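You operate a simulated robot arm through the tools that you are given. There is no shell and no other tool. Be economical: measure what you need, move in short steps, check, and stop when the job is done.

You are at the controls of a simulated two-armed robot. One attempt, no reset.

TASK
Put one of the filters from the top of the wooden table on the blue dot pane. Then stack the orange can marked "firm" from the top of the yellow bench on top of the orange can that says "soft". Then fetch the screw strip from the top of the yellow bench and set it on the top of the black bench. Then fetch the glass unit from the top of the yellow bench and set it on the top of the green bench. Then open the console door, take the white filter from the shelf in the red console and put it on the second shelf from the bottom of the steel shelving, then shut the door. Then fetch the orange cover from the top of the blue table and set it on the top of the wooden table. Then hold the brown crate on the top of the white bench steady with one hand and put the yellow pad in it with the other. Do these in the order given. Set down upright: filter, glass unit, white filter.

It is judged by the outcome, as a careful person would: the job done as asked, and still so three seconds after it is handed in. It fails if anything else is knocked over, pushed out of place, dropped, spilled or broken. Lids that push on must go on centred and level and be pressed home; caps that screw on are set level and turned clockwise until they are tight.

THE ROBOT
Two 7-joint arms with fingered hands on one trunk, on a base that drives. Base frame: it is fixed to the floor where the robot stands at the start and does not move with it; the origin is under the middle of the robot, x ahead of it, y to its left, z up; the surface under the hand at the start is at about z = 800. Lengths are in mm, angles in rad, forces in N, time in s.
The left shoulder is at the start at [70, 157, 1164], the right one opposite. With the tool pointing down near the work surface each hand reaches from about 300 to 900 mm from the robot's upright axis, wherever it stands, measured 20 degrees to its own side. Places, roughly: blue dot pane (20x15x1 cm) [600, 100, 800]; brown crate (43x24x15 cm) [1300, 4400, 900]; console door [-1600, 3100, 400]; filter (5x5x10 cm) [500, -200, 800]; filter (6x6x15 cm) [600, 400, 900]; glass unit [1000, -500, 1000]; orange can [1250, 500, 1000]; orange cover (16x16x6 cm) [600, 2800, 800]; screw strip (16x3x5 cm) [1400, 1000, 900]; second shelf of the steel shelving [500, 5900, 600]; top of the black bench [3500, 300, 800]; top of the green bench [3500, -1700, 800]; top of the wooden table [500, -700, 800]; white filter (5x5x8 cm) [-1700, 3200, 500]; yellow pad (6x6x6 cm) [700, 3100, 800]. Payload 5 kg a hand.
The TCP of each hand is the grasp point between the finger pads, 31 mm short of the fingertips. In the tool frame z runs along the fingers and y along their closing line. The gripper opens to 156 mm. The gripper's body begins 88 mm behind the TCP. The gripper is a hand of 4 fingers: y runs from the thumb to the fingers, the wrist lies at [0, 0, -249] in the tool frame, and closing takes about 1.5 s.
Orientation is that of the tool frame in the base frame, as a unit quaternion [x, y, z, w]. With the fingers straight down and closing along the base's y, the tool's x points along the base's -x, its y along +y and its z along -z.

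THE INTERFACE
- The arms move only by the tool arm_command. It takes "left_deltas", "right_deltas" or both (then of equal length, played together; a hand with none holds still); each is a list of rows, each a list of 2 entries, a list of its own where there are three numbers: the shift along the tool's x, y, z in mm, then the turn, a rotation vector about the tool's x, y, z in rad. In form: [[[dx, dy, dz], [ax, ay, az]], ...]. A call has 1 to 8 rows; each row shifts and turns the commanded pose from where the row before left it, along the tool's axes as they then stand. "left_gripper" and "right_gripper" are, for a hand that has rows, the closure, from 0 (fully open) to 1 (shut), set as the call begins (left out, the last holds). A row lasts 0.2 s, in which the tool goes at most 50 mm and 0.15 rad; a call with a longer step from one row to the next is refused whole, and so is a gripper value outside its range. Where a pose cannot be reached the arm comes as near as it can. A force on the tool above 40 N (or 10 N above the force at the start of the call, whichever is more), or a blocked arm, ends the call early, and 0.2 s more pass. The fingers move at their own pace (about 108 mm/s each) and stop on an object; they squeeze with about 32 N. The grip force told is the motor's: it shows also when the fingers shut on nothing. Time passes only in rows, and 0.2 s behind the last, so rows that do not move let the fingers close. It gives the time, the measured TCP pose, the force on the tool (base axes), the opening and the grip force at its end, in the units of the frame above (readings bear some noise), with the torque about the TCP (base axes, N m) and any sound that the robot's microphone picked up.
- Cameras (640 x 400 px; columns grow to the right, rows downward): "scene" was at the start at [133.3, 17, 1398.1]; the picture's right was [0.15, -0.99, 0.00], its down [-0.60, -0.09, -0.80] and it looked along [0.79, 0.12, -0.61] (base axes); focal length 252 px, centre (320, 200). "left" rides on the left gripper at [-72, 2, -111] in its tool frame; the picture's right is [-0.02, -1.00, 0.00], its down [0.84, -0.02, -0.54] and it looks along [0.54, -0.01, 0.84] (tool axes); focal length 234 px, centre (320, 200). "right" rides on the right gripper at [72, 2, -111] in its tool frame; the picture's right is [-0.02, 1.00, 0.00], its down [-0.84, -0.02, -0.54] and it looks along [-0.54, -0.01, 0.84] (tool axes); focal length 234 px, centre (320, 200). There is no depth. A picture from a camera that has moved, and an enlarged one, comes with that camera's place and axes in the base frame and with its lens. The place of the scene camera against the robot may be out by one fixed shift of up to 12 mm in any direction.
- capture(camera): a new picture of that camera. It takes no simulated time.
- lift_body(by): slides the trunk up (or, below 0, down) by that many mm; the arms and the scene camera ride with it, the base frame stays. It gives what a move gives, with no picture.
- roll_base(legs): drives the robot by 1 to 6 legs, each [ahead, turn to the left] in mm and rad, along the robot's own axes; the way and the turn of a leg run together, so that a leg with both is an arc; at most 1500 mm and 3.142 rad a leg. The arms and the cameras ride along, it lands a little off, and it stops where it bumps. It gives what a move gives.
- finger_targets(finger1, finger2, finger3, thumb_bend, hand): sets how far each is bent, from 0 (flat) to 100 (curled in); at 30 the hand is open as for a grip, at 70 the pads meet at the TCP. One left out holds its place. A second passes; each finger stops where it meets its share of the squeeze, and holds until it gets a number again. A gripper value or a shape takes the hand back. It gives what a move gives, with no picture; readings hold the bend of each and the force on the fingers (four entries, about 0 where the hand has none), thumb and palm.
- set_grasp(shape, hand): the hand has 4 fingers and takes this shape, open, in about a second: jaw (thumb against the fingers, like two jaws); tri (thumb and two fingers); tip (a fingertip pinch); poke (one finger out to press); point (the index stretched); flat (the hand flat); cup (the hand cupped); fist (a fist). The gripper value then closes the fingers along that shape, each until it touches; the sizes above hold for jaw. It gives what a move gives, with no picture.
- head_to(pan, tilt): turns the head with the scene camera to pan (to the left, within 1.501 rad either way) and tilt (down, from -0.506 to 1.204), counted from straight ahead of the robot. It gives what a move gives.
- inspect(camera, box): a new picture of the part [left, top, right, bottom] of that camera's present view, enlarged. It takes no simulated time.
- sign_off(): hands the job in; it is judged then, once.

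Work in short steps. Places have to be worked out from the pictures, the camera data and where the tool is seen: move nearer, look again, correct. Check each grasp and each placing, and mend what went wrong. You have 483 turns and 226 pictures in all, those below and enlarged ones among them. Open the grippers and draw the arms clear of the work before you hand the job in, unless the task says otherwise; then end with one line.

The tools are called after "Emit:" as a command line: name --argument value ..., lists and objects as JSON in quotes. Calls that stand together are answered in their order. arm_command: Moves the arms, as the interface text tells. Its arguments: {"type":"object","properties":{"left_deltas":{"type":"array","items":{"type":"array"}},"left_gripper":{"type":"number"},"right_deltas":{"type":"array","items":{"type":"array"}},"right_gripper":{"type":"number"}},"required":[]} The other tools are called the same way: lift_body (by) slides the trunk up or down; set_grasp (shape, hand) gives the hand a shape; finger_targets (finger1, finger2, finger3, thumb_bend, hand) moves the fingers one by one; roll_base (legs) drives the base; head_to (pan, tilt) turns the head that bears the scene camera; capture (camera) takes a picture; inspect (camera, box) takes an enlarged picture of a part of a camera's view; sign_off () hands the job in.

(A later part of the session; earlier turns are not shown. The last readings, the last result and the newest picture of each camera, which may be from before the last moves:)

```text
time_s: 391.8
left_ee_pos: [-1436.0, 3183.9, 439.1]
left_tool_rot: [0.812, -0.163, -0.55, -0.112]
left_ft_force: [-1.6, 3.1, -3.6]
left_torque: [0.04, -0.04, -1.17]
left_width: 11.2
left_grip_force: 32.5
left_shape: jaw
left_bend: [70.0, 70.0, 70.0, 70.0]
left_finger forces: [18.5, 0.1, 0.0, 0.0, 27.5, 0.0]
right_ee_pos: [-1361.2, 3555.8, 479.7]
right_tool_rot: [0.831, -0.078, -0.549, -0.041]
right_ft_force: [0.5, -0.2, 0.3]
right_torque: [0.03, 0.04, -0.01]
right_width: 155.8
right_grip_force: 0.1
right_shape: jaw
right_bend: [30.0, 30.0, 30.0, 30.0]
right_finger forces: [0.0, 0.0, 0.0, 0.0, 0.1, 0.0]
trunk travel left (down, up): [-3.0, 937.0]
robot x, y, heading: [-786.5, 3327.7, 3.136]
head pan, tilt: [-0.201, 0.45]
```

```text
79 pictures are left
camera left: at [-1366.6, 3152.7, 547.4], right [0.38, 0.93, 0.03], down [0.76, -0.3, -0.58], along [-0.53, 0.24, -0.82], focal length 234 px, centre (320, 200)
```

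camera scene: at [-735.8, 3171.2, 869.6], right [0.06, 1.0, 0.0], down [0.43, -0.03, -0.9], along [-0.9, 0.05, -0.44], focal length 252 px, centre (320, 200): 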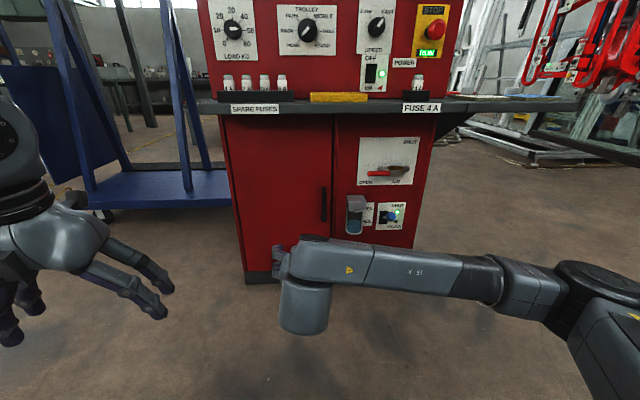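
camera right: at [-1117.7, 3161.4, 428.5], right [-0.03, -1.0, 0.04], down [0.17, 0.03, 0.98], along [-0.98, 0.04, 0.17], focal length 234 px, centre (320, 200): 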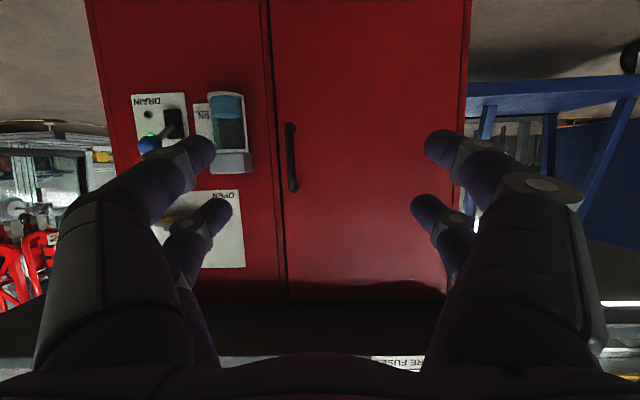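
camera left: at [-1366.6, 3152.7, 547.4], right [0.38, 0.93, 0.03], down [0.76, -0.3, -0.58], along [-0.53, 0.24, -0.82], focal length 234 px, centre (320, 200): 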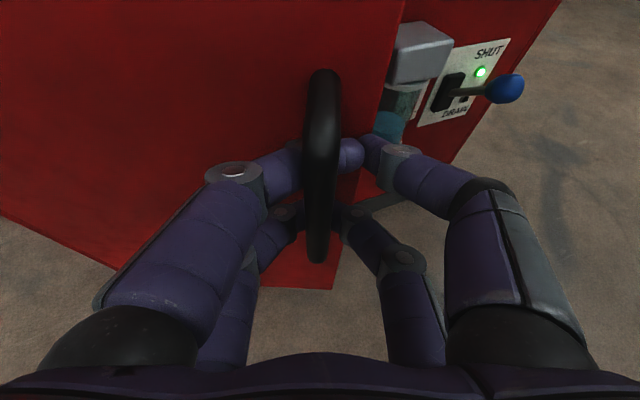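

Very low forces, so the arc is right. I continue for another 48°.

Emit:
arm_command --left_deltas '[[[13, 6, -32.7], [0.098, 0, 0.039]], [[13, 6, -32.7], [0.098, 0, 0.039]], [[13, 6, -32.7], [0.098, 0, 0.039]], [[13, 6, -32.7], [0.098, 0, 0.039]]]'

Emit:
arm_command --left_deltas '[[[13, 6, -32.7], [0.098, 0, 0.039]], [[13, 6, -32.7], [0.098, 0, 0.039]], [[13, 6, -32.7], [0.098, 0, 0.039]], [[13, 6, -32.7], [0.098, 0, 0.039]]]'

Emit:
capture --camera "scene"

```text
time_s: 392.4
left_ee_pos: [-1393.9, 3160.7, 424.1]
left_tool_rot: [0.803, -0.224, -0.529, -0.157]
left_ft_force: [-8.1, -4.5, 11.6]
left_torque: [0.22, 0.09, -1.02]
left_width: 9.7
left_grip_force: 31.9
left_shape: jaw
left_bend: [72.0, 70.0, 70.0, 71.0]
left_finger forces: [20.7, 0.0, 0.0, 0.1, 0.0, 0.1]
right_ee_pos: [-1362.8, 3556.2, 481.3]
right_tool_rot: [0.831, -0.079, -0.549, -0.042]
right_ft_force: [-0.6, 0.0, -0.1]
right_torque: [-0.01, 0.0, 0.02]
right_width: 155.7
right_grip_force: 0.0
right_shape: jaw
right_bend: [30.0, 30.0, 30.0, 30.0]
right_finger forces: [0.1, 0.0, 0.0, 0.1, 0.1, 0.0]
trunk travel left (down, up): [-3.0, 937.0]
robot x, y, heading: [-783.5, 3333.7, 3.133]
head pan, tilt: [-0.201, 0.45]
stopped in row 2 (left hand): the force on the tool passed its limit at 50 N (the readings are from after the stop); the commanded pose is now the measured one
```

```text
time_s: 392.7
left_ee_pos: [-1380.4, 3150.6, 415.9]
left_tool_rot: [0.799, -0.246, -0.52, -0.173]
left_ft_force: [-7.3, -4.1, 8.6]
left_torque: [0.18, 0.06, -0.81]
left_width: 10.1
left_grip_force: 32.0
left_shape: jaw
left_bend: [71.0, 70.0, 70.0, 71.0]
left_finger forces: [15.9, 0.0, 0.0, 0.0, 0.0, 0.1]
right_ee_pos: [-1361.6, 3557.6, 482.2]
right_tool_rot: [0.831, -0.078, -0.549, -0.042]
right_ft_force: [0.3, -0.5, 0.5]
right_torque: [-0.02, 0.0, 0.0]
right_width: 155.9
right_grip_force: 0.0
right_shape: jaw
right_bend: [30.0, 30.0, 30.0, 30.0]
right_finger forces: [0.0, 0.1, 0.0, 0.0, 0.0, 0.0]
trunk travel left (down, up): [-3.0, 937.0]
robot x, y, heading: [-785.5, 3328.1, 3.134]
head pan, tilt: [-0.201, 0.45]
stopped in row 1 (left hand): the force on the tool passed its limit at 47 N (the readings are from after the stop); the commanded pose is now the measured one
```

```text
78 pictures are left
camera scene: at [-927.7, 3355.7, 869.4], right [0.21, 0.98, 0.0], down [0.43, -0.09, -0.9], along [-0.88, 0.19, -0.44], focal length 252 px, centre (320, 200)
```

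scene: 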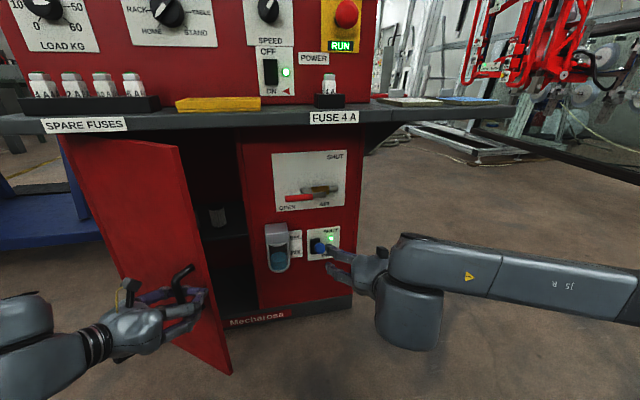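

The door is ~36° open and the white filter is visible on the inner shelf. The hand slid down a bit; I continue in smaller steps with an upward correction.

Emit:
arm_command --left_deltas '[[[-4, 1, 2], [0, 0, 0]], [[4, 3, -17.5], [0.057, 0, 0.022]], [[4, 3, -17.5], [0.057, 0, 0.022]], [[4, 3, -17.5], [0.057, 0, 0.022]]]'

Emit:
capture --camera "left"

```text
time_s: 393.7
left_ee_pos: [-1346.0, 3110.7, 425.8]
left_tool_rot: [0.774, -0.316, -0.499, -0.227]
left_ft_force: [-3.0, -1.1, -5.9]
left_torque: [0.0, -0.09, -0.12]
left_width: 9.2
left_grip_force: 32.4
left_shape: jaw
left_bend: [71.0, 70.0, 70.0, 71.0]
left_finger forces: [4.6, 0.0, 0.1, 0.0, 0.2, 0.0]
right_ee_pos: [-1363.5, 3556.4, 481.4]
right_tool_rot: [0.831, -0.078, -0.549, -0.042]
right_ft_force: [0.3, 0.7, -0.5]
right_torque: [0.01, -0.01, 0.02]
right_width: 156.2
right_grip_force: 0.0
right_shape: jaw
right_bend: [30.0, 30.0, 30.0, 30.0]
right_finger forces: [0.0, 0.1, 0.1, 0.0, 0.0, 0.0]
trunk travel left (down, up): [-3.0, 937.0]
robot x, y, heading: [-785.6, 3333.1, 3.139]
head pan, tilt: [-0.201, 0.45]
```

```text
77 pictures are left
camera left: at [-1297.7, 3054.3, 535.7], right [0.71, 0.7, 0.06], down [0.61, -0.57, -0.55], along [-0.35, 0.42, -0.83], focal length 234 px, centre (320, 200)
```

left: 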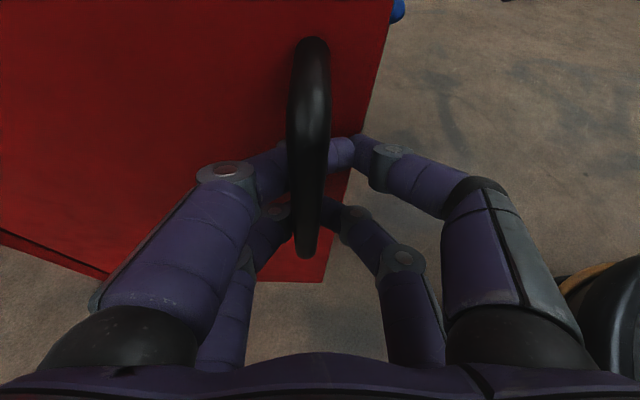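

Now at 45° with low forces. I continue in the same small steps.

Emit:
arm_command --left_deltas '[[[5, 3, -18], [0.057, 0, 0.022]], [[5, 3, -18], [0.057, 0, 0.022]], [[5, 3, -18], [0.057, 0, 0.022]], [[5, 3, -18], [0.057, 0, 0.022]], [[5, 3, -18], [0.057, 0, 0.022]], [[5, 3, -18], [0.057, 0, 0.022]], [[5, 3, -18], [0.057, 0, 0.022]]]'

Emit:
capture --camera "scene"

```text
time_s: 395.3
left_ee_pos: [-1290.7, 2992.3, 442.6]
left_tool_rot: [0.688, -0.467, -0.442, -0.336]
left_ft_force: [10.9, 4.9, -5.6]
left_torque: [-0.26, 0.18, -0.42]
left_width: 9.8
left_grip_force: 32.3
left_shape: jaw
left_bend: [70.0, 70.0, 70.0, 70.0]
left_finger forces: [0.2, 0.1, 0.0, 0.1, 0.0, 0.1]
right_ee_pos: [-1363.2, 3555.1, 481.8]
right_tool_rot: [0.831, -0.078, -0.549, -0.041]
right_ft_force: [0.0, -0.2, 0.1]
right_torque: [0.0, 0.02, -0.03]
right_width: 155.8
right_grip_force: 0.1
right_shape: jaw
right_bend: [30.0, 30.0, 30.0, 30.0]
right_finger forces: [0.0, 0.0, 0.0, 0.1, 0.0, 0.1]
trunk travel left (down, up): [-3.0, 937.0]
robot x, y, heading: [-785.9, 3331.9, 3.129]
head pan, tilt: [-0.201, 0.45]
```

```text
76 pictures are left
camera scene: at [-927.4, 3355.2, 869.6], right [0.21, 0.98, 0.0], down [0.43, -0.09, -0.9], along [-0.88, 0.19, -0.44], focal length 252 px, centre (320, 200)
```

scene: 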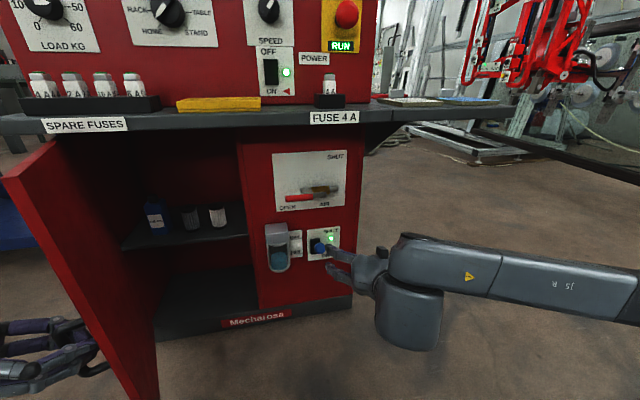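

The door is ~70° open and the shelf is visible with three items. I zoom in.

Emit:
inspect --camera "scene" --box '[120, 180, 260, 270]'

```text
4.44 times, centred on (190, 225) of scene
camera zoom: at [-927.4, 3355.2, 869.6], right [0.21, 0.98, 0.0], down [0.43, -0.09, -0.9], along [-0.88, 0.19, -0.44], focal length 1120 px, centre (898, 89)
```

zoom: 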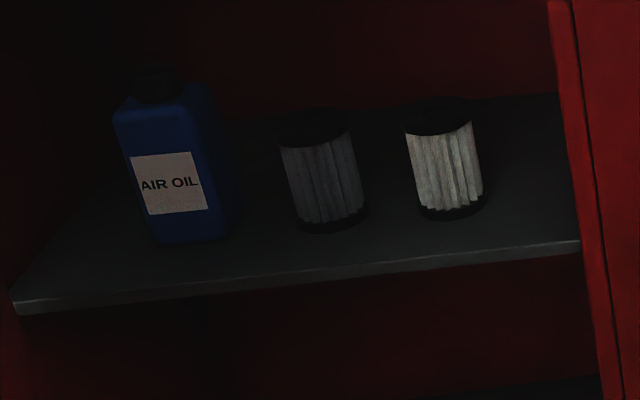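

White filter: about [-1708,3181], base z≈419, 85 mm from the grey one. I square the right hand's yaw and move it across in front of the opening.

Emit:
arm_command --right_deltas '[[[0, 35, 0], [-0.078, 0, -0.033]], [[0, 45, 0], [-0.078, 0, -0.033]], [[0, 47, 0], [0, 0, 0]], [[0, 47, 0], [0, 0, 0]], [[0, 47, 0], [0, 0, 0]], [[0, 47, 0], [0, 0, 0]], [[0, 47, 0], [0, 0, 0]], [[0, 40, 0], [0, 0, 0]]]' --right_gripper 0.55

Emit:
capture --camera "right"

Emit:
capture --camera "scene"

```text
time_s: 397.1
left_ee_pos: [-1291.9, 2992.7, 442.1]
left_tool_rot: [0.688, -0.467, -0.443, -0.336]
left_ft_force: [11.8, 4.7, -4.1]
left_torque: [-0.28, 0.2, -0.48]
left_width: 10.1
left_grip_force: 32.1
left_shape: jaw
left_bend: [70.0, 70.0, 70.0, 70.0]
left_finger forces: [0.0, 0.1, 0.0, 0.0, 0.0, 0.0]
right_ee_pos: [-1376.5, 3201.2, 488.8]
right_tool_rot: [0.835, -0.006, -0.55, 0.004]
right_ft_force: [0.2, -0.5, 1.2]
right_torque: [-0.02, 0.03, 0.01]
right_width: 70.5
right_grip_force: 0.1
right_shape: jaw
right_bend: [73.0, 73.0, 73.0, 70.0]
right_finger forces: [0.0, 0.0, 0.0, 0.0, 0.0, 0.1]
trunk travel left (down, up): [-3.0, 937.0]
robot x, y, heading: [-785.2, 3330.4, 3.134]
head pan, tilt: [-0.201, 0.45]
```

```text
74 pictures are left
camera right: at [-1244.9, 3199.5, 467.0], right [-0.01, -1.0, 0.04], down [0.17, 0.03, 0.98], along [-0.99, 0.02, 0.17], focal length 234 px, centre (320, 200)
```

right: 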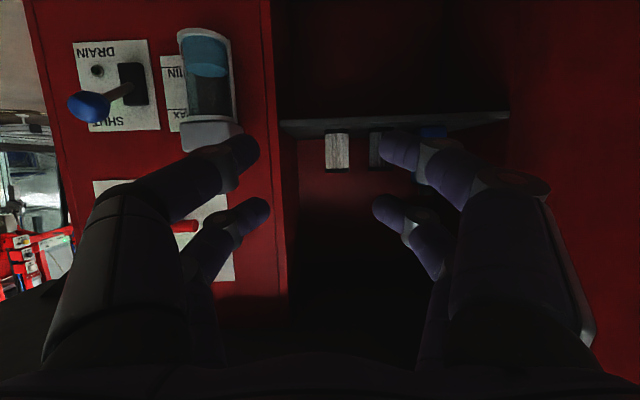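

```text
73 pictures are left
camera scene: at [-927.3, 3355.4, 869.6], right [0.21, 0.98, 0.0], down [0.43, -0.09, -0.9], along [-0.88, 0.19, -0.43], focal length 252 px, centre (320, 200)
```

scene: 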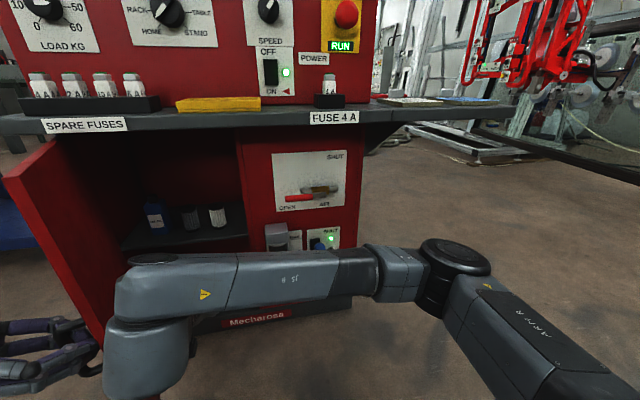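

The right camera agrees: filter at [-1706,3175], z 419–495. I advance most of the way and check alignment.

Emit:
arm_command --right_deltas '[[[-15, 6, 44], [0, 0, 0]], [[-15, 6, 44], [0, 0, 0]], [[-15, 6, 44], [0, 0, 0]], [[-15, 6, 44], [0, 0, 0]], [[-15, 1, 44], [0, 0, 0]], [[0, 0, 0], [0, 0, 0]]]'

Emit:
capture --camera "right"

```text
time_s: 398.5
left_ee_pos: [-1291.1, 2991.9, 441.9]
left_tool_rot: [0.688, -0.467, -0.444, -0.336]
left_ft_force: [11.1, 4.9, -2.3]
left_torque: [-0.17, 0.16, -0.46]
left_width: 10.2
left_grip_force: 31.7
left_shape: jaw
left_bend: [70.0, 70.0, 70.0, 70.0]
left_finger forces: [0.1, 0.0, 0.1, 0.0, 0.0, 0.1]
right_ee_pos: [-1605.3, 3177.4, 472.9]
right_tool_rot: [0.834, -0.008, -0.552, 0.005]
right_ft_force: [-0.2, 0.7, -0.3]
right_torque: [-0.02, 0.04, -0.02]
right_width: 70.5
right_grip_force: 0.2
right_shape: jaw
right_bend: [73.0, 73.0, 73.0, 70.0]
right_finger forces: [0.0, 0.1, 0.0, 0.1, 0.1, 0.1]
trunk travel left (down, up): [-3.0, 937.0]
robot x, y, heading: [-783.2, 3333.7, 3.135]
head pan, tilt: [-0.201, 0.45]
```

```text
72 pictures are left
camera right: at [-1475.4, 3175.9, 449.2], right [-0.02, -1.0, 0.04], down [0.17, 0.04, 0.98], along [-0.98, 0.02, 0.17], focal length 234 px, centre (320, 200)
```

right: 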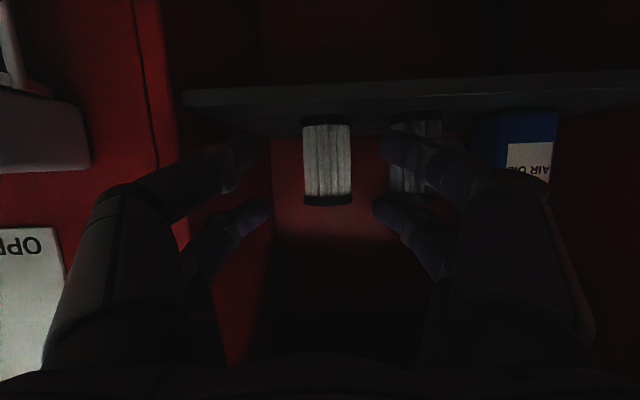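

Nearly centred; I shift 4 mm and advance the last ~99 mm to surround the filter.

Emit:
arm_command --right_deltas '[[[-9, 4, 28], [0, 0, 0]], [[-9, 0, 28], [0, 0, 0]], [[-8, 0, 24], [0, 0, 0]], [[-4, 0, 14], [0, 0, 0]], [[0, 0, 0], [0, 0, 0]]]'

Emit:
capture --camera "right"

```text
time_s: 399.7
left_ee_pos: [-1291.8, 2992.2, 442.9]
left_tool_rot: [0.688, -0.467, -0.444, -0.336]
left_ft_force: [11.0, 4.2, -2.5]
left_torque: [-0.14, 0.19, -0.45]
left_width: 10.2
left_grip_force: 31.7
left_shape: jaw
left_bend: [70.0, 70.0, 70.0, 70.0]
left_finger forces: [0.2, 0.0, 0.0, 0.0, 0.0, 0.1]
right_ee_pos: [-1704.3, 3176.6, 462.7]
right_tool_rot: [0.834, -0.008, -0.552, 0.005]
right_ft_force: [-0.5, -0.2, -0.8]
right_torque: [0.02, 0.01, 0.02]
right_width: 70.4
right_grip_force: 0.0
right_shape: jaw
right_bend: [73.0, 73.0, 73.0, 70.0]
right_finger forces: [0.0, 0.1, 0.0, 0.1, 0.1, 0.1]
trunk travel left (down, up): [-3.0, 937.0]
robot x, y, heading: [-783.2, 3331.6, 3.132]
head pan, tilt: [-0.201, 0.45]
```

```text
71 pictures are left
camera right: at [-1574.3, 3173.2, 439.8], right [-0.02, -1.0, 0.04], down [0.17, 0.04, 0.98], along [-0.98, 0.02, 0.17], focal length 234 px, centre (320, 200)
```

right: 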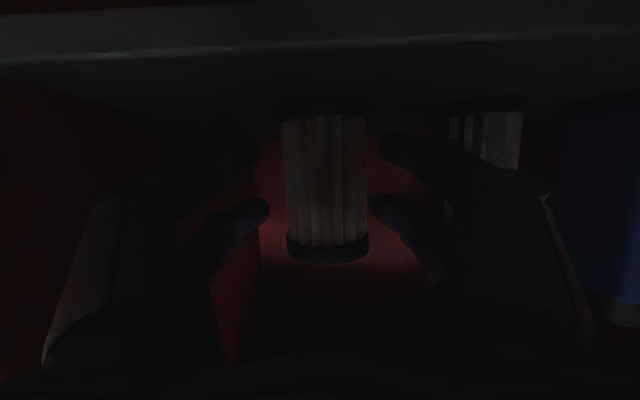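

The filter is well between the fingers. I close, then lift slightly and check.

Emit:
arm_command --right_deltas '[[[0, 0, 0], [0, 0, 0]], [[0, 0, 0], [0, 0, 0]], [[0, 0, 0], [0, 0, 0]], [[0, 0, 0], [0, 0, 0]], [[0, 0, 0], [0, 0, 0]], [[0, 0, 0], [0, 0, 0]]]' --right_gripper 1.0

Emit:
arm_command --right_deltas '[[[-12, 0, -5], [0, 0, 0]], [[-12, 0, -5], [0, 0, 0]], [[0, 0, 0], [0, 0, 0]]]'

Emit:
capture --camera "right"

```text
time_s: 401.1
left_ee_pos: [-1290.7, 2991.9, 444.5]
left_tool_rot: [0.688, -0.467, -0.444, -0.334]
left_ft_force: [7.8, 3.5, -2.9]
left_torque: [-0.21, 0.16, -0.35]
left_width: 10.2
left_grip_force: 32.2
left_shape: jaw
left_bend: [70.0, 70.0, 70.0, 70.0]
left_finger forces: [0.3, 0.0, 0.0, 0.0, 0.1, 0.0]
right_ee_pos: [-1703.1, 3175.0, 466.2]
right_tool_rot: [0.832, -0.007, -0.554, 0.006]
right_ft_force: [-5.3, -1.5, 18.5]
right_torque: [-0.07, -0.11, -0.04]
right_width: 28.9
right_grip_force: 31.9
right_shape: jaw
right_bend: [74.0, 73.0, 73.0, 71.0]
right_finger forces: [30.6, 0.0, 0.0, 0.1, 29.5, 0.0]
trunk travel left (down, up): [-3.0, 937.0]
robot x, y, heading: [-783.8, 3333.1, 3.135]
head pan, tilt: [-0.201, 0.45]
```

```text
time_s: 401.9
left_ee_pos: [-1290.7, 2992.4, 442.9]
left_tool_rot: [0.688, -0.467, -0.443, -0.336]
left_ft_force: [9.6, 3.5, 2.2]
left_torque: [-0.01, 0.15, -0.43]
left_width: 10.0
left_grip_force: 31.8
left_shape: jaw
left_bend: [70.0, 70.0, 70.0, 70.0]
left_finger forces: [0.1, 0.0, 0.1, 0.0, 0.0, 0.0]
right_ee_pos: [-1703.3, 3176.8, 489.0]
right_tool_rot: [0.834, -0.007, -0.552, 0.005]
right_ft_force: [0.1, 0.2, -0.6]
right_torque: [0.02, -0.02, -0.03]
right_width: 29.1
right_grip_force: 32.4
right_shape: jaw
right_bend: [74.0, 74.0, 73.0, 71.0]
right_finger forces: [30.0, 0.0, 0.1, 0.1, 29.8, 0.1]
trunk travel left (down, up): [-3.0, 937.0]
robot x, y, heading: [-786.9, 3334.4, 3.139]
head pan, tilt: [-0.201, 0.45]
```

```text
70 pictures are left
camera right: at [-1574.2, 3174.6, 465.8], right [-0.02, -1.0, 0.04], down [0.17, 0.04, 0.98], along [-0.98, 0.02, 0.17], focal length 234 px, centre (320, 200)
```

right: 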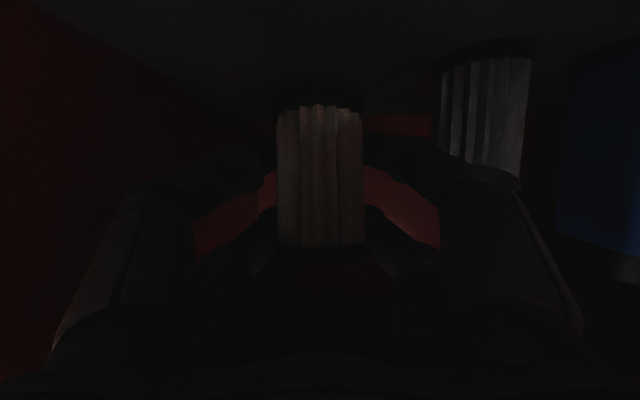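

Held and lifted. I withdraw it straight out of the cabinet.

Emit:
arm_command --right_deltas '[[[15, 0, -36], [0, 0, 0]], [[17, 0, -42], [0, 0, 0]], [[17, 0, -42], [0, 0, 0]], [[17, 0, -42], [0, 0, 0]], [[17, 0, -42], [0, 0, 0]], [[17, 0, -42], [0, 0, 0]], [[17, 0, -42], [0, 0, 0]]]'

Emit:
capture --camera "right"

```text
time_s: 403.5
left_ee_pos: [-1292.1, 2992.9, 443.8]
left_tool_rot: [0.688, -0.466, -0.444, -0.336]
left_ft_force: [10.3, 4.3, 3.0]
left_torque: [0.03, 0.12, -0.44]
left_width: 9.8
left_grip_force: 32.0
left_shape: jaw
left_bend: [70.0, 70.0, 70.0, 70.0]
left_finger forces: [0.2, 0.0, 0.1, 0.1, 0.0, 0.1]
right_ee_pos: [-1395.1, 3175.3, 494.6]
right_tool_rot: [0.834, -0.008, -0.552, 0.005]
right_ft_force: [-0.3, -0.1, 0.0]
right_torque: [0.0, 0.01, 0.03]
right_width: 29.1
right_grip_force: 32.2
right_shape: jaw
right_bend: [74.0, 74.0, 73.0, 71.0]
right_finger forces: [29.5, 0.1, 0.1, 0.0, 29.3, 0.1]
trunk travel left (down, up): [-3.0, 937.0]
robot x, y, heading: [-785.2, 3330.4, 3.133]
head pan, tilt: [-0.201, 0.45]
```

```text
69 pictures are left
camera right: at [-1265.4, 3173.3, 471.0], right [-0.02, -1.0, 0.04], down [0.17, 0.04, 0.98], along [-0.98, 0.02, 0.17], focal length 234 px, centre (320, 200)
```

right: 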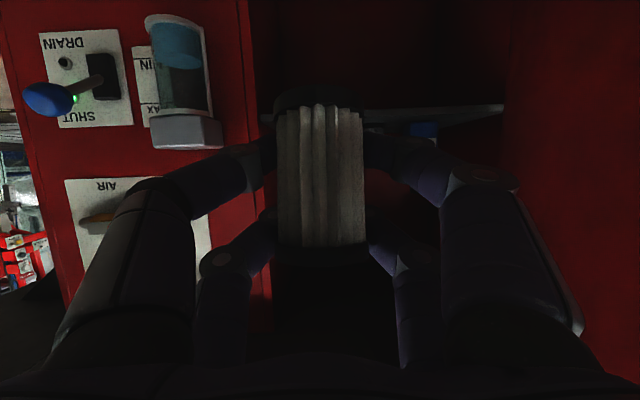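

The filter is out and upright. Now I release the handle with the left hand and draw it away.

Emit:
arm_command --left_deltas '[[[0, 0, 0], [0, 0, 0]], [[0, 0, 0], [0, 0, 0]], [[0, 0, 0], [0, 0, 0]], [[0, 0, 0], [0, 0, 0]], [[0, 0, -25], [0, 0, 0]], [[0, 0, -35], [0, 0, 0]], [[0, 0, -35], [0, 0, 0]], [[0, 0, -25], [0, 0, 0]]]' --left_gripper 0.35

Emit:
roll_base --legs '[[-250, 0]]'

Emit:
capture --camera "scene"

```text
time_s: 405.3
left_ee_pos: [-1255.9, 2888.7, 489.0]
left_tool_rot: [0.688, -0.466, -0.443, -0.335]
left_ft_force: [-0.5, -0.2, 0.5]
left_torque: [0.03, 0.01, 0.03]
left_width: 101.1
left_grip_force: 0.1
left_shape: jaw
left_bend: [31.0, 31.0, 31.0, 66.0]
left_finger forces: [0.0, 0.1, 0.1, 0.0, 0.1, 0.1]
right_ee_pos: [-1395.0, 3174.7, 493.1]
right_tool_rot: [0.833, -0.007, -0.553, 0.005]
right_ft_force: [-0.3, 0.0, -1.1]
right_torque: [-0.02, 0.0, 0.01]
right_width: 28.8
right_grip_force: 32.7
right_shape: jaw
right_bend: [74.0, 74.0, 73.0, 71.0]
right_finger forces: [29.5, 0.0, 0.0, 0.0, 29.2, 0.0]
trunk travel left (down, up): [-3.0, 937.0]
robot x, y, heading: [-782.8, 3334.3, 3.137]
head pan, tilt: [-0.201, 0.45]
```

```text
time_s: 407.1
left_ee_pos: [-1011.8, 2887.1, 488.2]
left_tool_rot: [0.687, -0.468, -0.442, -0.337]
left_ft_force: [1.0, 0.7, 0.7]
left_torque: [-0.03, 0.01, -0.04]
left_width: 101.0
left_grip_force: 0.1
left_shape: jaw
left_bend: [31.0, 31.0, 31.0, 66.0]
left_finger forces: [0.0, 0.1, 0.0, 0.0, 0.1, 0.0]
right_ee_pos: [-1151.3, 3174.2, 494.5]
right_tool_rot: [0.834, -0.008, -0.552, 0.005]
right_ft_force: [1.6, -0.3, -1.0]
right_torque: [0.0, 0.0, 0.01]
right_width: 28.9
right_grip_force: 31.7
right_shape: jaw
right_bend: [74.0, 74.0, 73.0, 71.0]
right_finger forces: [30.3, 0.1, 0.0, 0.0, 29.9, 0.0]
trunk travel left (down, up): [-3.0, 937.0]
robot x, y, heading: [-540.4, 3331.8, 3.132]
head pan, tilt: [-0.201, 0.45]
```

```text
68 pictures are left
camera scene: at [-681.8, 3352.8, 869.6], right [0.21, 0.98, 0.0], down [0.43, -0.09, -0.9], along [-0.88, 0.19, -0.44], focal length 252 px, centre (320, 200)
```

scene: 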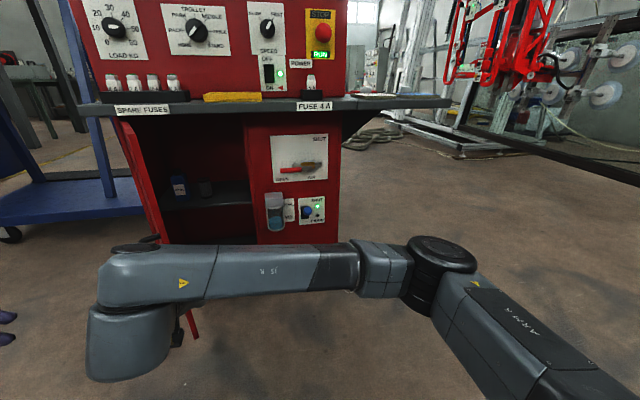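

The door stays open. I turn toward the steel shelving near [500,5900] and look.

Emit:
roll_base --legs '[[0, -1.85]]'

Emit:
head_to --pan 0.0 --tilt 0.15

Emit:
capture --camera "scene"

```text
time_s: 412.0
left_ee_pos: [-831.3, 3906.9, 488.8]
left_tool_rot: [-0.039, 0.83, -0.003, 0.556]
left_ft_force: [0.8, 0.2, -0.8]
left_torque: [0.01, -0.04, -0.01]
left_width: 101.0
left_grip_force: 0.0
left_shape: jaw
left_bend: [30.0, 30.0, 30.0, 66.0]
left_finger forces: [0.1, 0.0, 0.0, 0.0, 0.0, 0.1]
right_ee_pos: [-517.3, 3961.5, 492.2]
right_tool_rot: [-0.494, 0.672, 0.335, 0.438]
right_ft_force: [0.7, -0.6, -0.5]
right_torque: [-0.02, -0.02, 0.01]
right_width: 28.4
right_grip_force: 32.1
right_shape: jaw
right_bend: [74.0, 74.0, 73.0, 71.0]
right_finger forces: [30.1, 0.0, 0.1, 0.0, 29.9, 0.0]
trunk travel left (down, up): [-3.0, 937.0]
robot x, y, heading: [-540.5, 3328.7, 1.274]
head pan, tilt: [-0.201, 0.45]
```

```text
time_s: 412.8
left_ee_pos: [-831.4, 3907.4, 489.0]
left_tool_rot: [-0.038, 0.83, -0.004, 0.556]
left_ft_force: [-0.5, 0.6, -0.6]
left_torque: [-0.03, 0.03, -0.02]
left_width: 101.1
left_grip_force: 0.0
left_shape: jaw
left_bend: [30.0, 30.0, 30.0, 66.0]
left_finger forces: [0.0, 0.1, 0.0, 0.0, 0.0, 0.0]
right_ee_pos: [-515.9, 3960.3, 493.9]
right_tool_rot: [-0.493, 0.672, 0.335, 0.44]
right_ft_force: [0.6, -0.4, -0.8]
right_torque: [0.0, -0.01, 0.01]
right_width: 28.8
right_grip_force: 31.9
right_shape: jaw
right_bend: [74.0, 74.0, 73.0, 71.0]
right_finger forces: [30.2, 0.0, 0.0, 0.0, 30.0, 0.0]
trunk travel left (down, up): [-3.0, 937.0]
robot x, y, heading: [-538.5, 3333.3, 1.277]
head pan, tilt: [0.0, 0.15]
```

```text
67 pictures are left
camera scene: at [-500.7, 3470.6, 897.4], right [0.96, -0.29, 0.0], down [-0.04, -0.14, -0.99], along [0.29, 0.95, -0.15], focal length 252 px, centre (320, 200)
```

scene: 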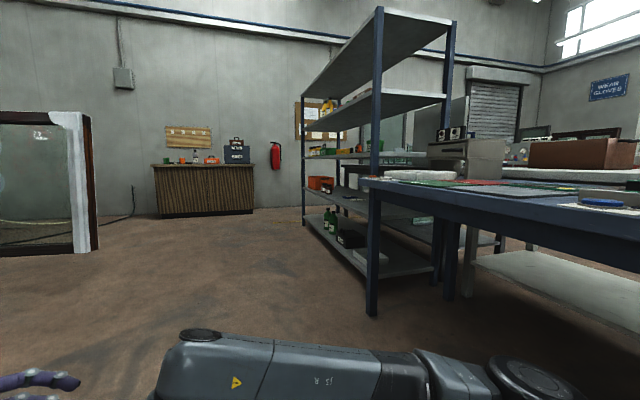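

The shelving runs along y (≈4970–6920) with its open side facing -x; its second shelf is at z≈550–600. I raise the trunk and drive to stand west of it, facing +x.

Emit:
lift_body --by 260

Emit:
roll_base --legs '[[0, 0.277], [1200, 0], [1170, 0], [0, -1.554]]'

Emit:
head_to --pan 0.0 --tilt 0.35

Emit:
capture --camera "scene"

```text
time_s: 415.4
left_ee_pos: [-831.3, 3906.6, 748.8]
left_tool_rot: [-0.038, 0.831, -0.004, 0.555]
left_ft_force: [-0.3, 0.0, -0.5]
left_torque: [0.01, 0.0, 0.01]
left_width: 101.1
left_grip_force: 0.1
left_shape: jaw
left_bend: [30.0, 30.0, 30.0, 66.0]
left_finger forces: [0.0, 0.0, 0.0, 0.0, 0.0, 0.0]
right_ee_pos: [-518.0, 3961.0, 753.4]
right_tool_rot: [-0.493, 0.672, 0.335, 0.439]
right_ft_force: [-0.5, 1.1, -1.0]
right_torque: [0.0, -0.03, -0.01]
right_width: 28.7
right_grip_force: 31.8
right_shape: jaw
right_bend: [74.0, 74.0, 73.0, 71.0]
right_finger forces: [30.3, 0.0, 0.1, 0.0, 29.9, 0.1]
trunk travel left (down, up): [-263.0, 677.0]
robot x, y, heading: [-537.2, 3328.2, 1.281]
head pan, tilt: [0.0, 0.15]
```

```text
time_s: 431.8
left_ee_pos: [-0.2, 6157.6, 748.1]
left_tool_rot: [0.466, 0.689, -0.335, 0.443]
left_ft_force: [-0.8, -0.8, -0.7]
left_torque: [0.03, 0.0, 0.01]
left_width: 101.3
left_grip_force: 0.1
left_shape: jaw
left_bend: [30.0, 30.0, 30.0, 66.0]
left_finger forces: [0.0, 0.1, 0.0, 0.0, 0.0, 0.1]
right_ee_pos: [141.2, 5872.0, 753.6]
right_tool_rot: [0.006, 0.834, 0.006, 0.552]
right_ft_force: [-0.2, 0.3, 0.1]
right_torque: [-0.02, 0.01, 0.01]
right_width: 28.7
right_grip_force: 32.0
right_shape: jaw
right_bend: [74.0, 74.0, 73.0, 71.0]
right_finger forces: [30.1, 0.1, 0.0, 0.0, 29.7, 0.1]
trunk travel left (down, up): [-263.0, 677.0]
robot x, y, heading: [-467.5, 5712.4, -0.001]
head pan, tilt: [0.0, 0.15]
```

```text
time_s: 432.5
left_ee_pos: [-0.3, 6157.8, 748.6]
left_tool_rot: [0.466, 0.689, -0.335, 0.443]
left_ft_force: [-1.0, -0.1, -0.9]
left_torque: [0.01, 0.02, 0.02]
left_width: 101.1
left_grip_force: 0.1
left_shape: jaw
left_bend: [30.0, 30.0, 30.0, 66.0]
left_finger forces: [0.0, 0.1, 0.0, 0.0, 0.0, 0.0]
right_ee_pos: [140.4, 5871.3, 752.8]
right_tool_rot: [0.006, 0.834, 0.006, 0.552]
right_ft_force: [0.4, 0.2, -1.1]
right_torque: [0.01, 0.01, -0.01]
right_width: 28.6
right_grip_force: 31.7
right_shape: jaw
right_bend: [74.0, 74.0, 73.0, 71.0]
right_finger forces: [30.1, 0.1, 0.0, 0.0, 29.8, 0.0]
trunk travel left (down, up): [-263.0, 677.0]
robot x, y, heading: [-466.6, 5716.0, -0.003]
head pan, tilt: [0.0, 0.351]
```

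```text
66 pictures are left
camera scene: at [-328.6, 5716.5, 1138.9], right [0.0, -1.0, 0.0], down [-0.34, 0.0, -0.94], along [0.94, 0.0, -0.34], focal length 252 px, centre (320, 200)
```

scene: 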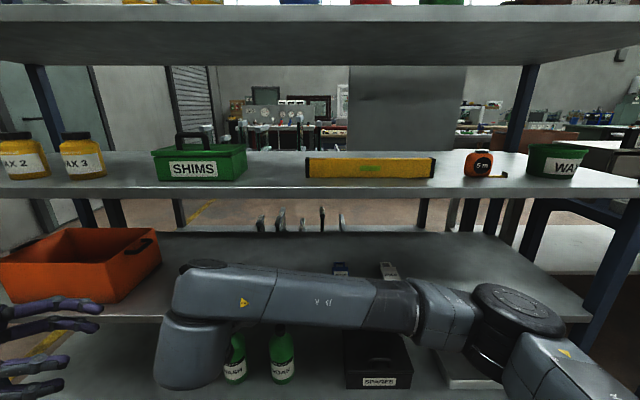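

The second shelf (with the orange bin) has free space in the middle. I check with the right camera to gauge heights.

Emit:
capture --camera "right"

Emit:
capture --camera "left"

```text
65 pictures are left
camera right: at [10.1, 5875.7, 730.9], right [0.01, 1.0, 0.04], down [-0.17, -0.04, 0.98], along [0.98, -0.02, 0.17], focal length 234 px, centre (320, 200)
```

right: 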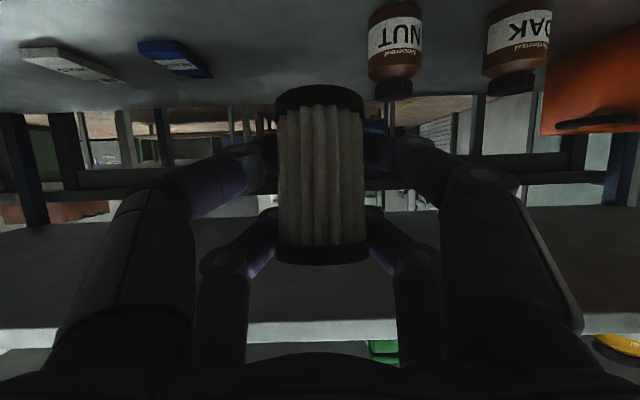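

```text
64 pictures are left
camera left: at [-18.5, 6230.6, 857.3], right [-0.93, -0.35, 0.07], down [-0.33, 0.76, -0.56], along [0.14, -0.55, -0.82], focal length 234 px, centre (320, 200)
```

left: 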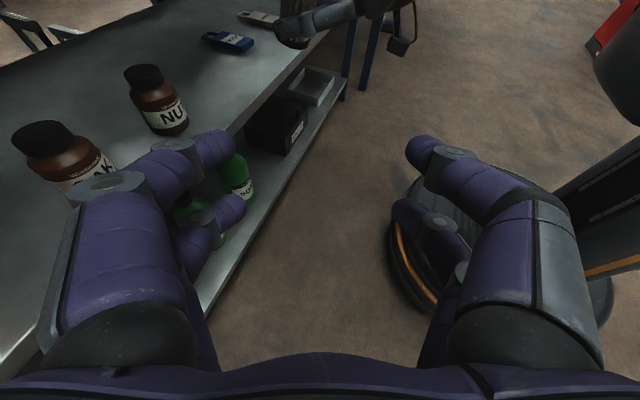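

Second shelf: front edge x≈261, surface z≈545; free space around y≈5820 between the bottle and the blue item. I lower the trunk 120 mm, roll 100 mm closer, and extend over the shelf.

Emit:
lift_body --by -120

Emit:
roll_base --legs '[[80, 0]]'

Emit:
arm_command --right_deltas '[[[-14, -15, 35], [0, 0, 0]], [[-14, -15, 35], [0, 0, 0]], [[-14, -15, 35], [0, 0, 0]], [[-12, 0, 30], [0, 0, 0]], [[0, 0, 0], [0, 0, 0]]]'

Emit:
capture --camera "right"

Emit:
capture --camera "scene"

```text
time_s: 434.0
left_ee_pos: [-0.0, 6157.9, 628.7]
left_tool_rot: [0.466, 0.689, -0.335, 0.443]
left_ft_force: [-0.2, 0.2, 0.3]
left_torque: [0.03, 0.0, 0.0]
left_width: 101.3
left_grip_force: 0.1
left_shape: jaw
left_bend: [30.0, 30.0, 30.0, 66.0]
left_finger forces: [0.0, 0.0, 0.0, 0.0, 0.0, 0.0]
right_ee_pos: [140.2, 5872.7, 633.1]
right_tool_rot: [0.006, 0.834, 0.006, 0.552]
right_ft_force: [-0.4, -1.1, -1.6]
right_torque: [-0.02, 0.0, 0.0]
right_width: 28.8
right_grip_force: 32.0
right_shape: jaw
right_bend: [74.0, 74.0, 73.0, 71.0]
right_finger forces: [30.1, 0.0, 0.0, 0.0, 29.7, 0.0]
trunk travel left (down, up): [-143.0, 797.0]
robot x, y, heading: [-467.0, 5714.8, -0.002]
head pan, tilt: [0.0, 0.351]
```

```text
time_s: 435.1
left_ee_pos: [80.8, 6157.2, 627.3]
left_tool_rot: [0.465, 0.689, -0.334, 0.444]
left_ft_force: [0.1, 0.0, 0.2]
left_torque: [0.01, 0.02, -0.02]
left_width: 101.1
left_grip_force: 0.1
left_shape: jaw
left_bend: [30.0, 30.0, 30.0, 66.0]
left_finger forces: [0.0, 0.1, 0.1, 0.0, 0.0, 0.1]
right_ee_pos: [221.8, 5873.0, 633.1]
right_tool_rot: [0.006, 0.834, 0.006, 0.551]
right_ft_force: [-0.1, 0.5, -0.4]
right_torque: [0.01, 0.01, 0.01]
right_width: 28.9
right_grip_force: 31.8
right_shape: jaw
right_bend: [74.0, 74.0, 73.0, 71.0]
right_finger forces: [30.1, 0.0, 0.0, 0.0, 29.7, 0.1]
trunk travel left (down, up): [-143.0, 797.0]
robot x, y, heading: [-389.5, 5712.9, -0.004]
head pan, tilt: [0.0, 0.351]
```

```text
time_s: 436.3
left_ee_pos: [78.9, 6157.3, 629.1]
left_tool_rot: [0.465, 0.688, -0.335, 0.444]
left_ft_force: [0.1, -0.8, -0.2]
left_torque: [-0.02, -0.01, 0.01]
left_width: 101.0
left_grip_force: 0.1
left_shape: jaw
left_bend: [30.0, 30.0, 30.0, 66.0]
left_finger forces: [0.1, 0.1, 0.0, 0.0, 0.1, 0.0]
right_ee_pos: [366.4, 5828.6, 628.8]
right_tool_rot: [0.006, 0.834, 0.006, 0.552]
right_ft_force: [0.4, -0.1, -1.5]
right_torque: [0.02, 0.02, 0.02]
right_width: 28.7
right_grip_force: 31.9
right_shape: jaw
right_bend: [74.0, 74.0, 73.0, 71.0]
right_finger forces: [29.8, 0.0, 0.0, 0.0, 29.5, 0.0]
trunk travel left (down, up): [-143.0, 797.0]
robot x, y, heading: [-388.0, 5713.1, -0.004]
head pan, tilt: [0.0, 0.351]
```

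```text
63 pictures are left
camera right: at [235.7, 5832.2, 606.8], right [0.01, 1.0, 0.04], down [-0.17, -0.04, 0.98], along [0.98, -0.02, 0.17], focal length 234 px, centre (320, 200)
```

right: 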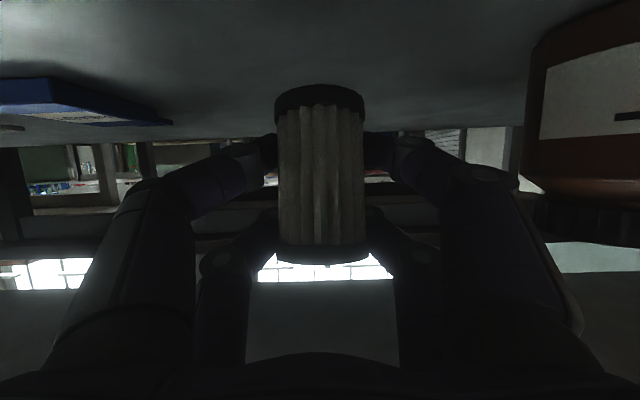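

```text
62 pictures are left
camera scene: at [-248.3, 5716.4, 1018.8], right [0.0, -1.0, 0.0], down [-0.34, 0.0, -0.94], along [0.94, 0.0, -0.34], focal length 252 px, centre (320, 200)
```

scene: 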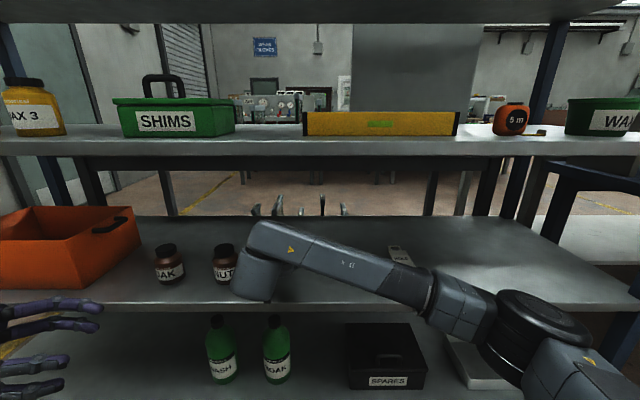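

The hand is over clear shelf. I lower it toward the surface in decreasing steps.

Emit:
arm_command --right_deltas '[[[11, 0, 4.7], [0, 0, 0]], [[9.2, 0, 3.9], [0, 0, 0]], [[4, 0, 1.7], [0, 0, 0]], [[3, 0, 1.3], [0, 0, 0]], [[3, 0, 1.3], [0, 0, 0]], [[0, 0, 0], [0, 0, 0]]]'

Emit:
inspect --camera "right" --box '[200, 20, 440, 170]'

```text
time_s: 437.7
left_ee_pos: [79.0, 6158.7, 629.9]
left_tool_rot: [0.466, 0.688, -0.334, 0.444]
left_ft_force: [-0.3, 0.4, -0.3]
left_torque: [0.02, -0.01, 0.0]
left_width: 100.9
left_grip_force: 0.0
left_shape: jaw
left_bend: [30.0, 30.0, 30.0, 66.0]
left_finger forces: [0.1, 0.0, 0.1, 0.1, 0.1, 0.1]
right_ee_pos: [366.7, 5827.2, 604.1]
right_tool_rot: [0.007, 0.831, 0.007, 0.556]
right_ft_force: [12.1, 2.1, 31.0]
right_torque: [0.2, 0.03, -0.07]
right_width: 28.6
right_grip_force: 32.2
right_shape: jaw
right_bend: [74.0, 73.0, 73.0, 71.0]
right_finger forces: [32.8, 0.0, 0.0, 0.0, 29.7, 0.0]
trunk travel left (down, up): [-143.0, 797.0]
robot x, y, heading: [-391.7, 5712.9, -0.002]
head pan, tilt: [0.0, 0.351]
```

```text
2.67 times, centred on (320, 95) of right
camera zoom: at [235.7, 5830.5, 579.3], right [0.01, 1.0, 0.04], down [-0.18, -0.04, 0.98], along [0.98, -0.02, 0.18], focal length 624 px, centre (320, 480)
```

zoom: 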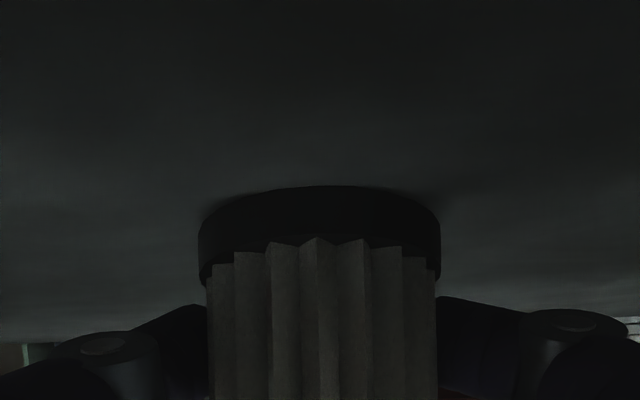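

Firm contact at z=604. I ease off 3 mm and open the fingers.

Emit:
arm_command --right_deltas '[[[-3, 0, -1.2], [0, 0, 0]], [[-2, 0, -0.8], [0, 0, 0]], [[0, 0, 0], [0, 0, 0]]]'

Emit:
arm_command --right_deltas '[[[0, 0, 0], [0, 0, 0]], [[0, 0, 0], [0, 0, 0]], [[0, 0, 0], [0, 0, 0]], [[0, 0, 0], [0, 0, 0]]]' --right_gripper 0.5

Emit:
capture --camera "right"

```text
time_s: 438.5
left_ee_pos: [79.8, 6157.6, 629.3]
left_tool_rot: [0.466, 0.688, -0.335, 0.444]
left_ft_force: [0.0, -0.1, -0.1]
left_torque: [-0.01, 0.01, 0.04]
left_width: 101.0
left_grip_force: 0.0
left_shape: jaw
left_bend: [30.0, 30.0, 30.0, 66.0]
left_finger forces: [0.1, 0.0, 0.0, 0.0, 0.0, 0.1]
right_ee_pos: [365.5, 5827.4, 602.6]
right_tool_rot: [0.006, 0.834, 0.006, 0.552]
right_ft_force: [5.2, 0.3, 19.8]
right_torque: [0.05, 0.14, 0.0]
right_width: 29.1
right_grip_force: 31.9
right_shape: jaw
right_bend: [74.0, 73.0, 73.0, 71.0]
right_finger forces: [31.1, 0.0, 0.1, 0.0, 30.8, 0.0]
trunk travel left (down, up): [-143.0, 797.0]
robot x, y, heading: [-391.5, 5713.6, 0.001]
head pan, tilt: [0.0, 0.351]
```

```text
time_s: 439.5
left_ee_pos: [81.3, 6157.4, 629.3]
left_tool_rot: [0.465, 0.689, -0.335, 0.444]
left_ft_force: [-0.8, 0.5, 0.1]
left_torque: [-0.05, 0.01, -0.02]
left_width: 101.0
left_grip_force: 0.1
left_shape: jaw
left_bend: [30.0, 30.0, 30.0, 66.0]
left_finger forces: [0.1, 0.1, 0.0, 0.0, 0.1, 0.1]
right_ee_pos: [367.4, 5827.3, 602.2]
right_tool_rot: [0.005, 0.834, 0.006, 0.551]
right_ft_force: [-0.4, 0.4, 0.1]
right_torque: [0.02, 0.0, -0.01]
right_width: 77.2
right_grip_force: 0.1
right_shape: jaw
right_bend: [73.0, 73.0, 73.0, 70.0]
right_finger forces: [0.1, 0.1, 0.0, 0.0, 0.0, 0.0]
trunk travel left (down, up): [-143.0, 797.0]
robot x, y, heading: [-388.9, 5713.2, -0.006]
head pan, tilt: [0.0, 0.351]
```

```text
60 pictures are left
camera right: at [235.3, 5830.9, 579.1], right [0.01, 1.0, 0.04], down [-0.17, -0.04, 0.98], along [0.98, -0.02, 0.17], focal length 234 px, centre (320, 200)
```

right: 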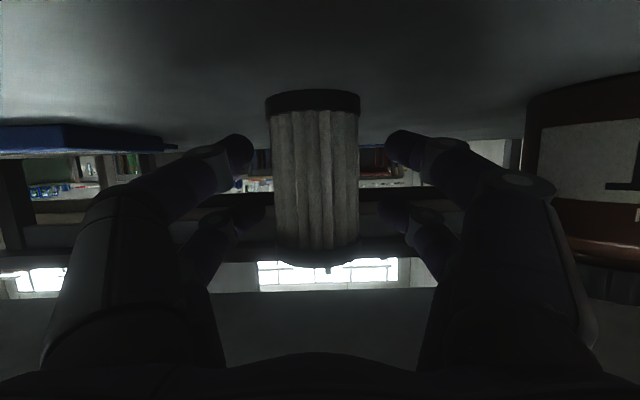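

The filter stands on the second shelf. I withdraw straight back.

Emit:
arm_command --right_deltas '[[[10, 0, -24], [0, 0, 0]], [[16, 0, -37], [0, 0, 0]], [[16, 0, -37], [0, 0, 0]], [[16, 0, -37], [0, 0, 0]], [[16, 0, -37], [0, 0, 0]]]'

Emit:
roll_base --legs '[[-120, 0]]'

Emit:
capture --camera "scene"

```text
time_s: 440.7
left_ee_pos: [80.2, 6157.9, 629.5]
left_tool_rot: [0.465, 0.69, -0.334, 0.443]
left_ft_force: [0.5, -0.5, 0.0]
left_torque: [-0.04, -0.01, 0.0]
left_width: 101.1
left_grip_force: 0.0
left_shape: jaw
left_bend: [30.0, 30.0, 30.0, 66.0]
left_finger forces: [0.1, 0.0, 0.1, 0.0, 0.0, 0.1]
right_ee_pos: [188.9, 5821.5, 624.2]
right_tool_rot: [0.002, 0.837, 0.006, 0.547]
right_ft_force: [-0.2, -0.2, 0.6]
right_torque: [0.01, 0.05, 0.01]
right_width: 77.5
right_grip_force: 0.1
right_shape: jaw
right_bend: [73.0, 73.0, 73.0, 70.0]
right_finger forces: [0.0, 0.0, 0.0, 0.1, 0.0, 0.0]
right hand out of reach, approached as far as the arm can: row 4, 5
trunk travel left (down, up): [-143.0, 797.0]
robot x, y, heading: [-387.9, 5710.5, -0.0]
head pan, tilt: [0.0, 0.351]
```

```text
time_s: 441.9
left_ee_pos: [-40.5, 6157.7, 628.5]
left_tool_rot: [0.466, 0.688, -0.335, 0.443]
left_ft_force: [-0.6, -0.9, 0.0]
left_torque: [0.02, 0.02, 0.05]
left_width: 101.0
left_grip_force: 0.1
left_shape: jaw
left_bend: [30.0, 30.0, 30.0, 66.0]
left_finger forces: [0.1, 0.1, 0.0, 0.0, 0.0, 0.0]
right_ee_pos: [67.5, 5823.6, 623.9]
right_tool_rot: [0.002, 0.836, 0.006, 0.548]
right_ft_force: [0.2, -0.4, 0.2]
right_torque: [0.02, -0.01, -0.04]
right_width: 77.4
right_grip_force: 0.0
right_shape: jaw
right_bend: [73.0, 73.0, 73.0, 70.0]
right_finger forces: [0.0, 0.0, 0.1, 0.1, 0.0, 0.0]
trunk travel left (down, up): [-143.0, 797.0]
robot x, y, heading: [-507.6, 5711.2, -0.003]
head pan, tilt: [0.0, 0.351]
```

```text
59 pictures are left
camera scene: at [-369.3, 5716.5, 1018.9], right [0.0, -1.0, 0.0], down [-0.34, 0.0, -0.94], along [0.94, 0.0, -0.34], focal length 252 px, centre (320, 200)
```

scene: 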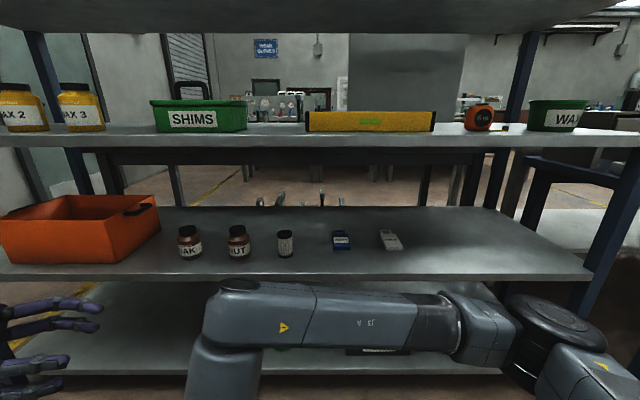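

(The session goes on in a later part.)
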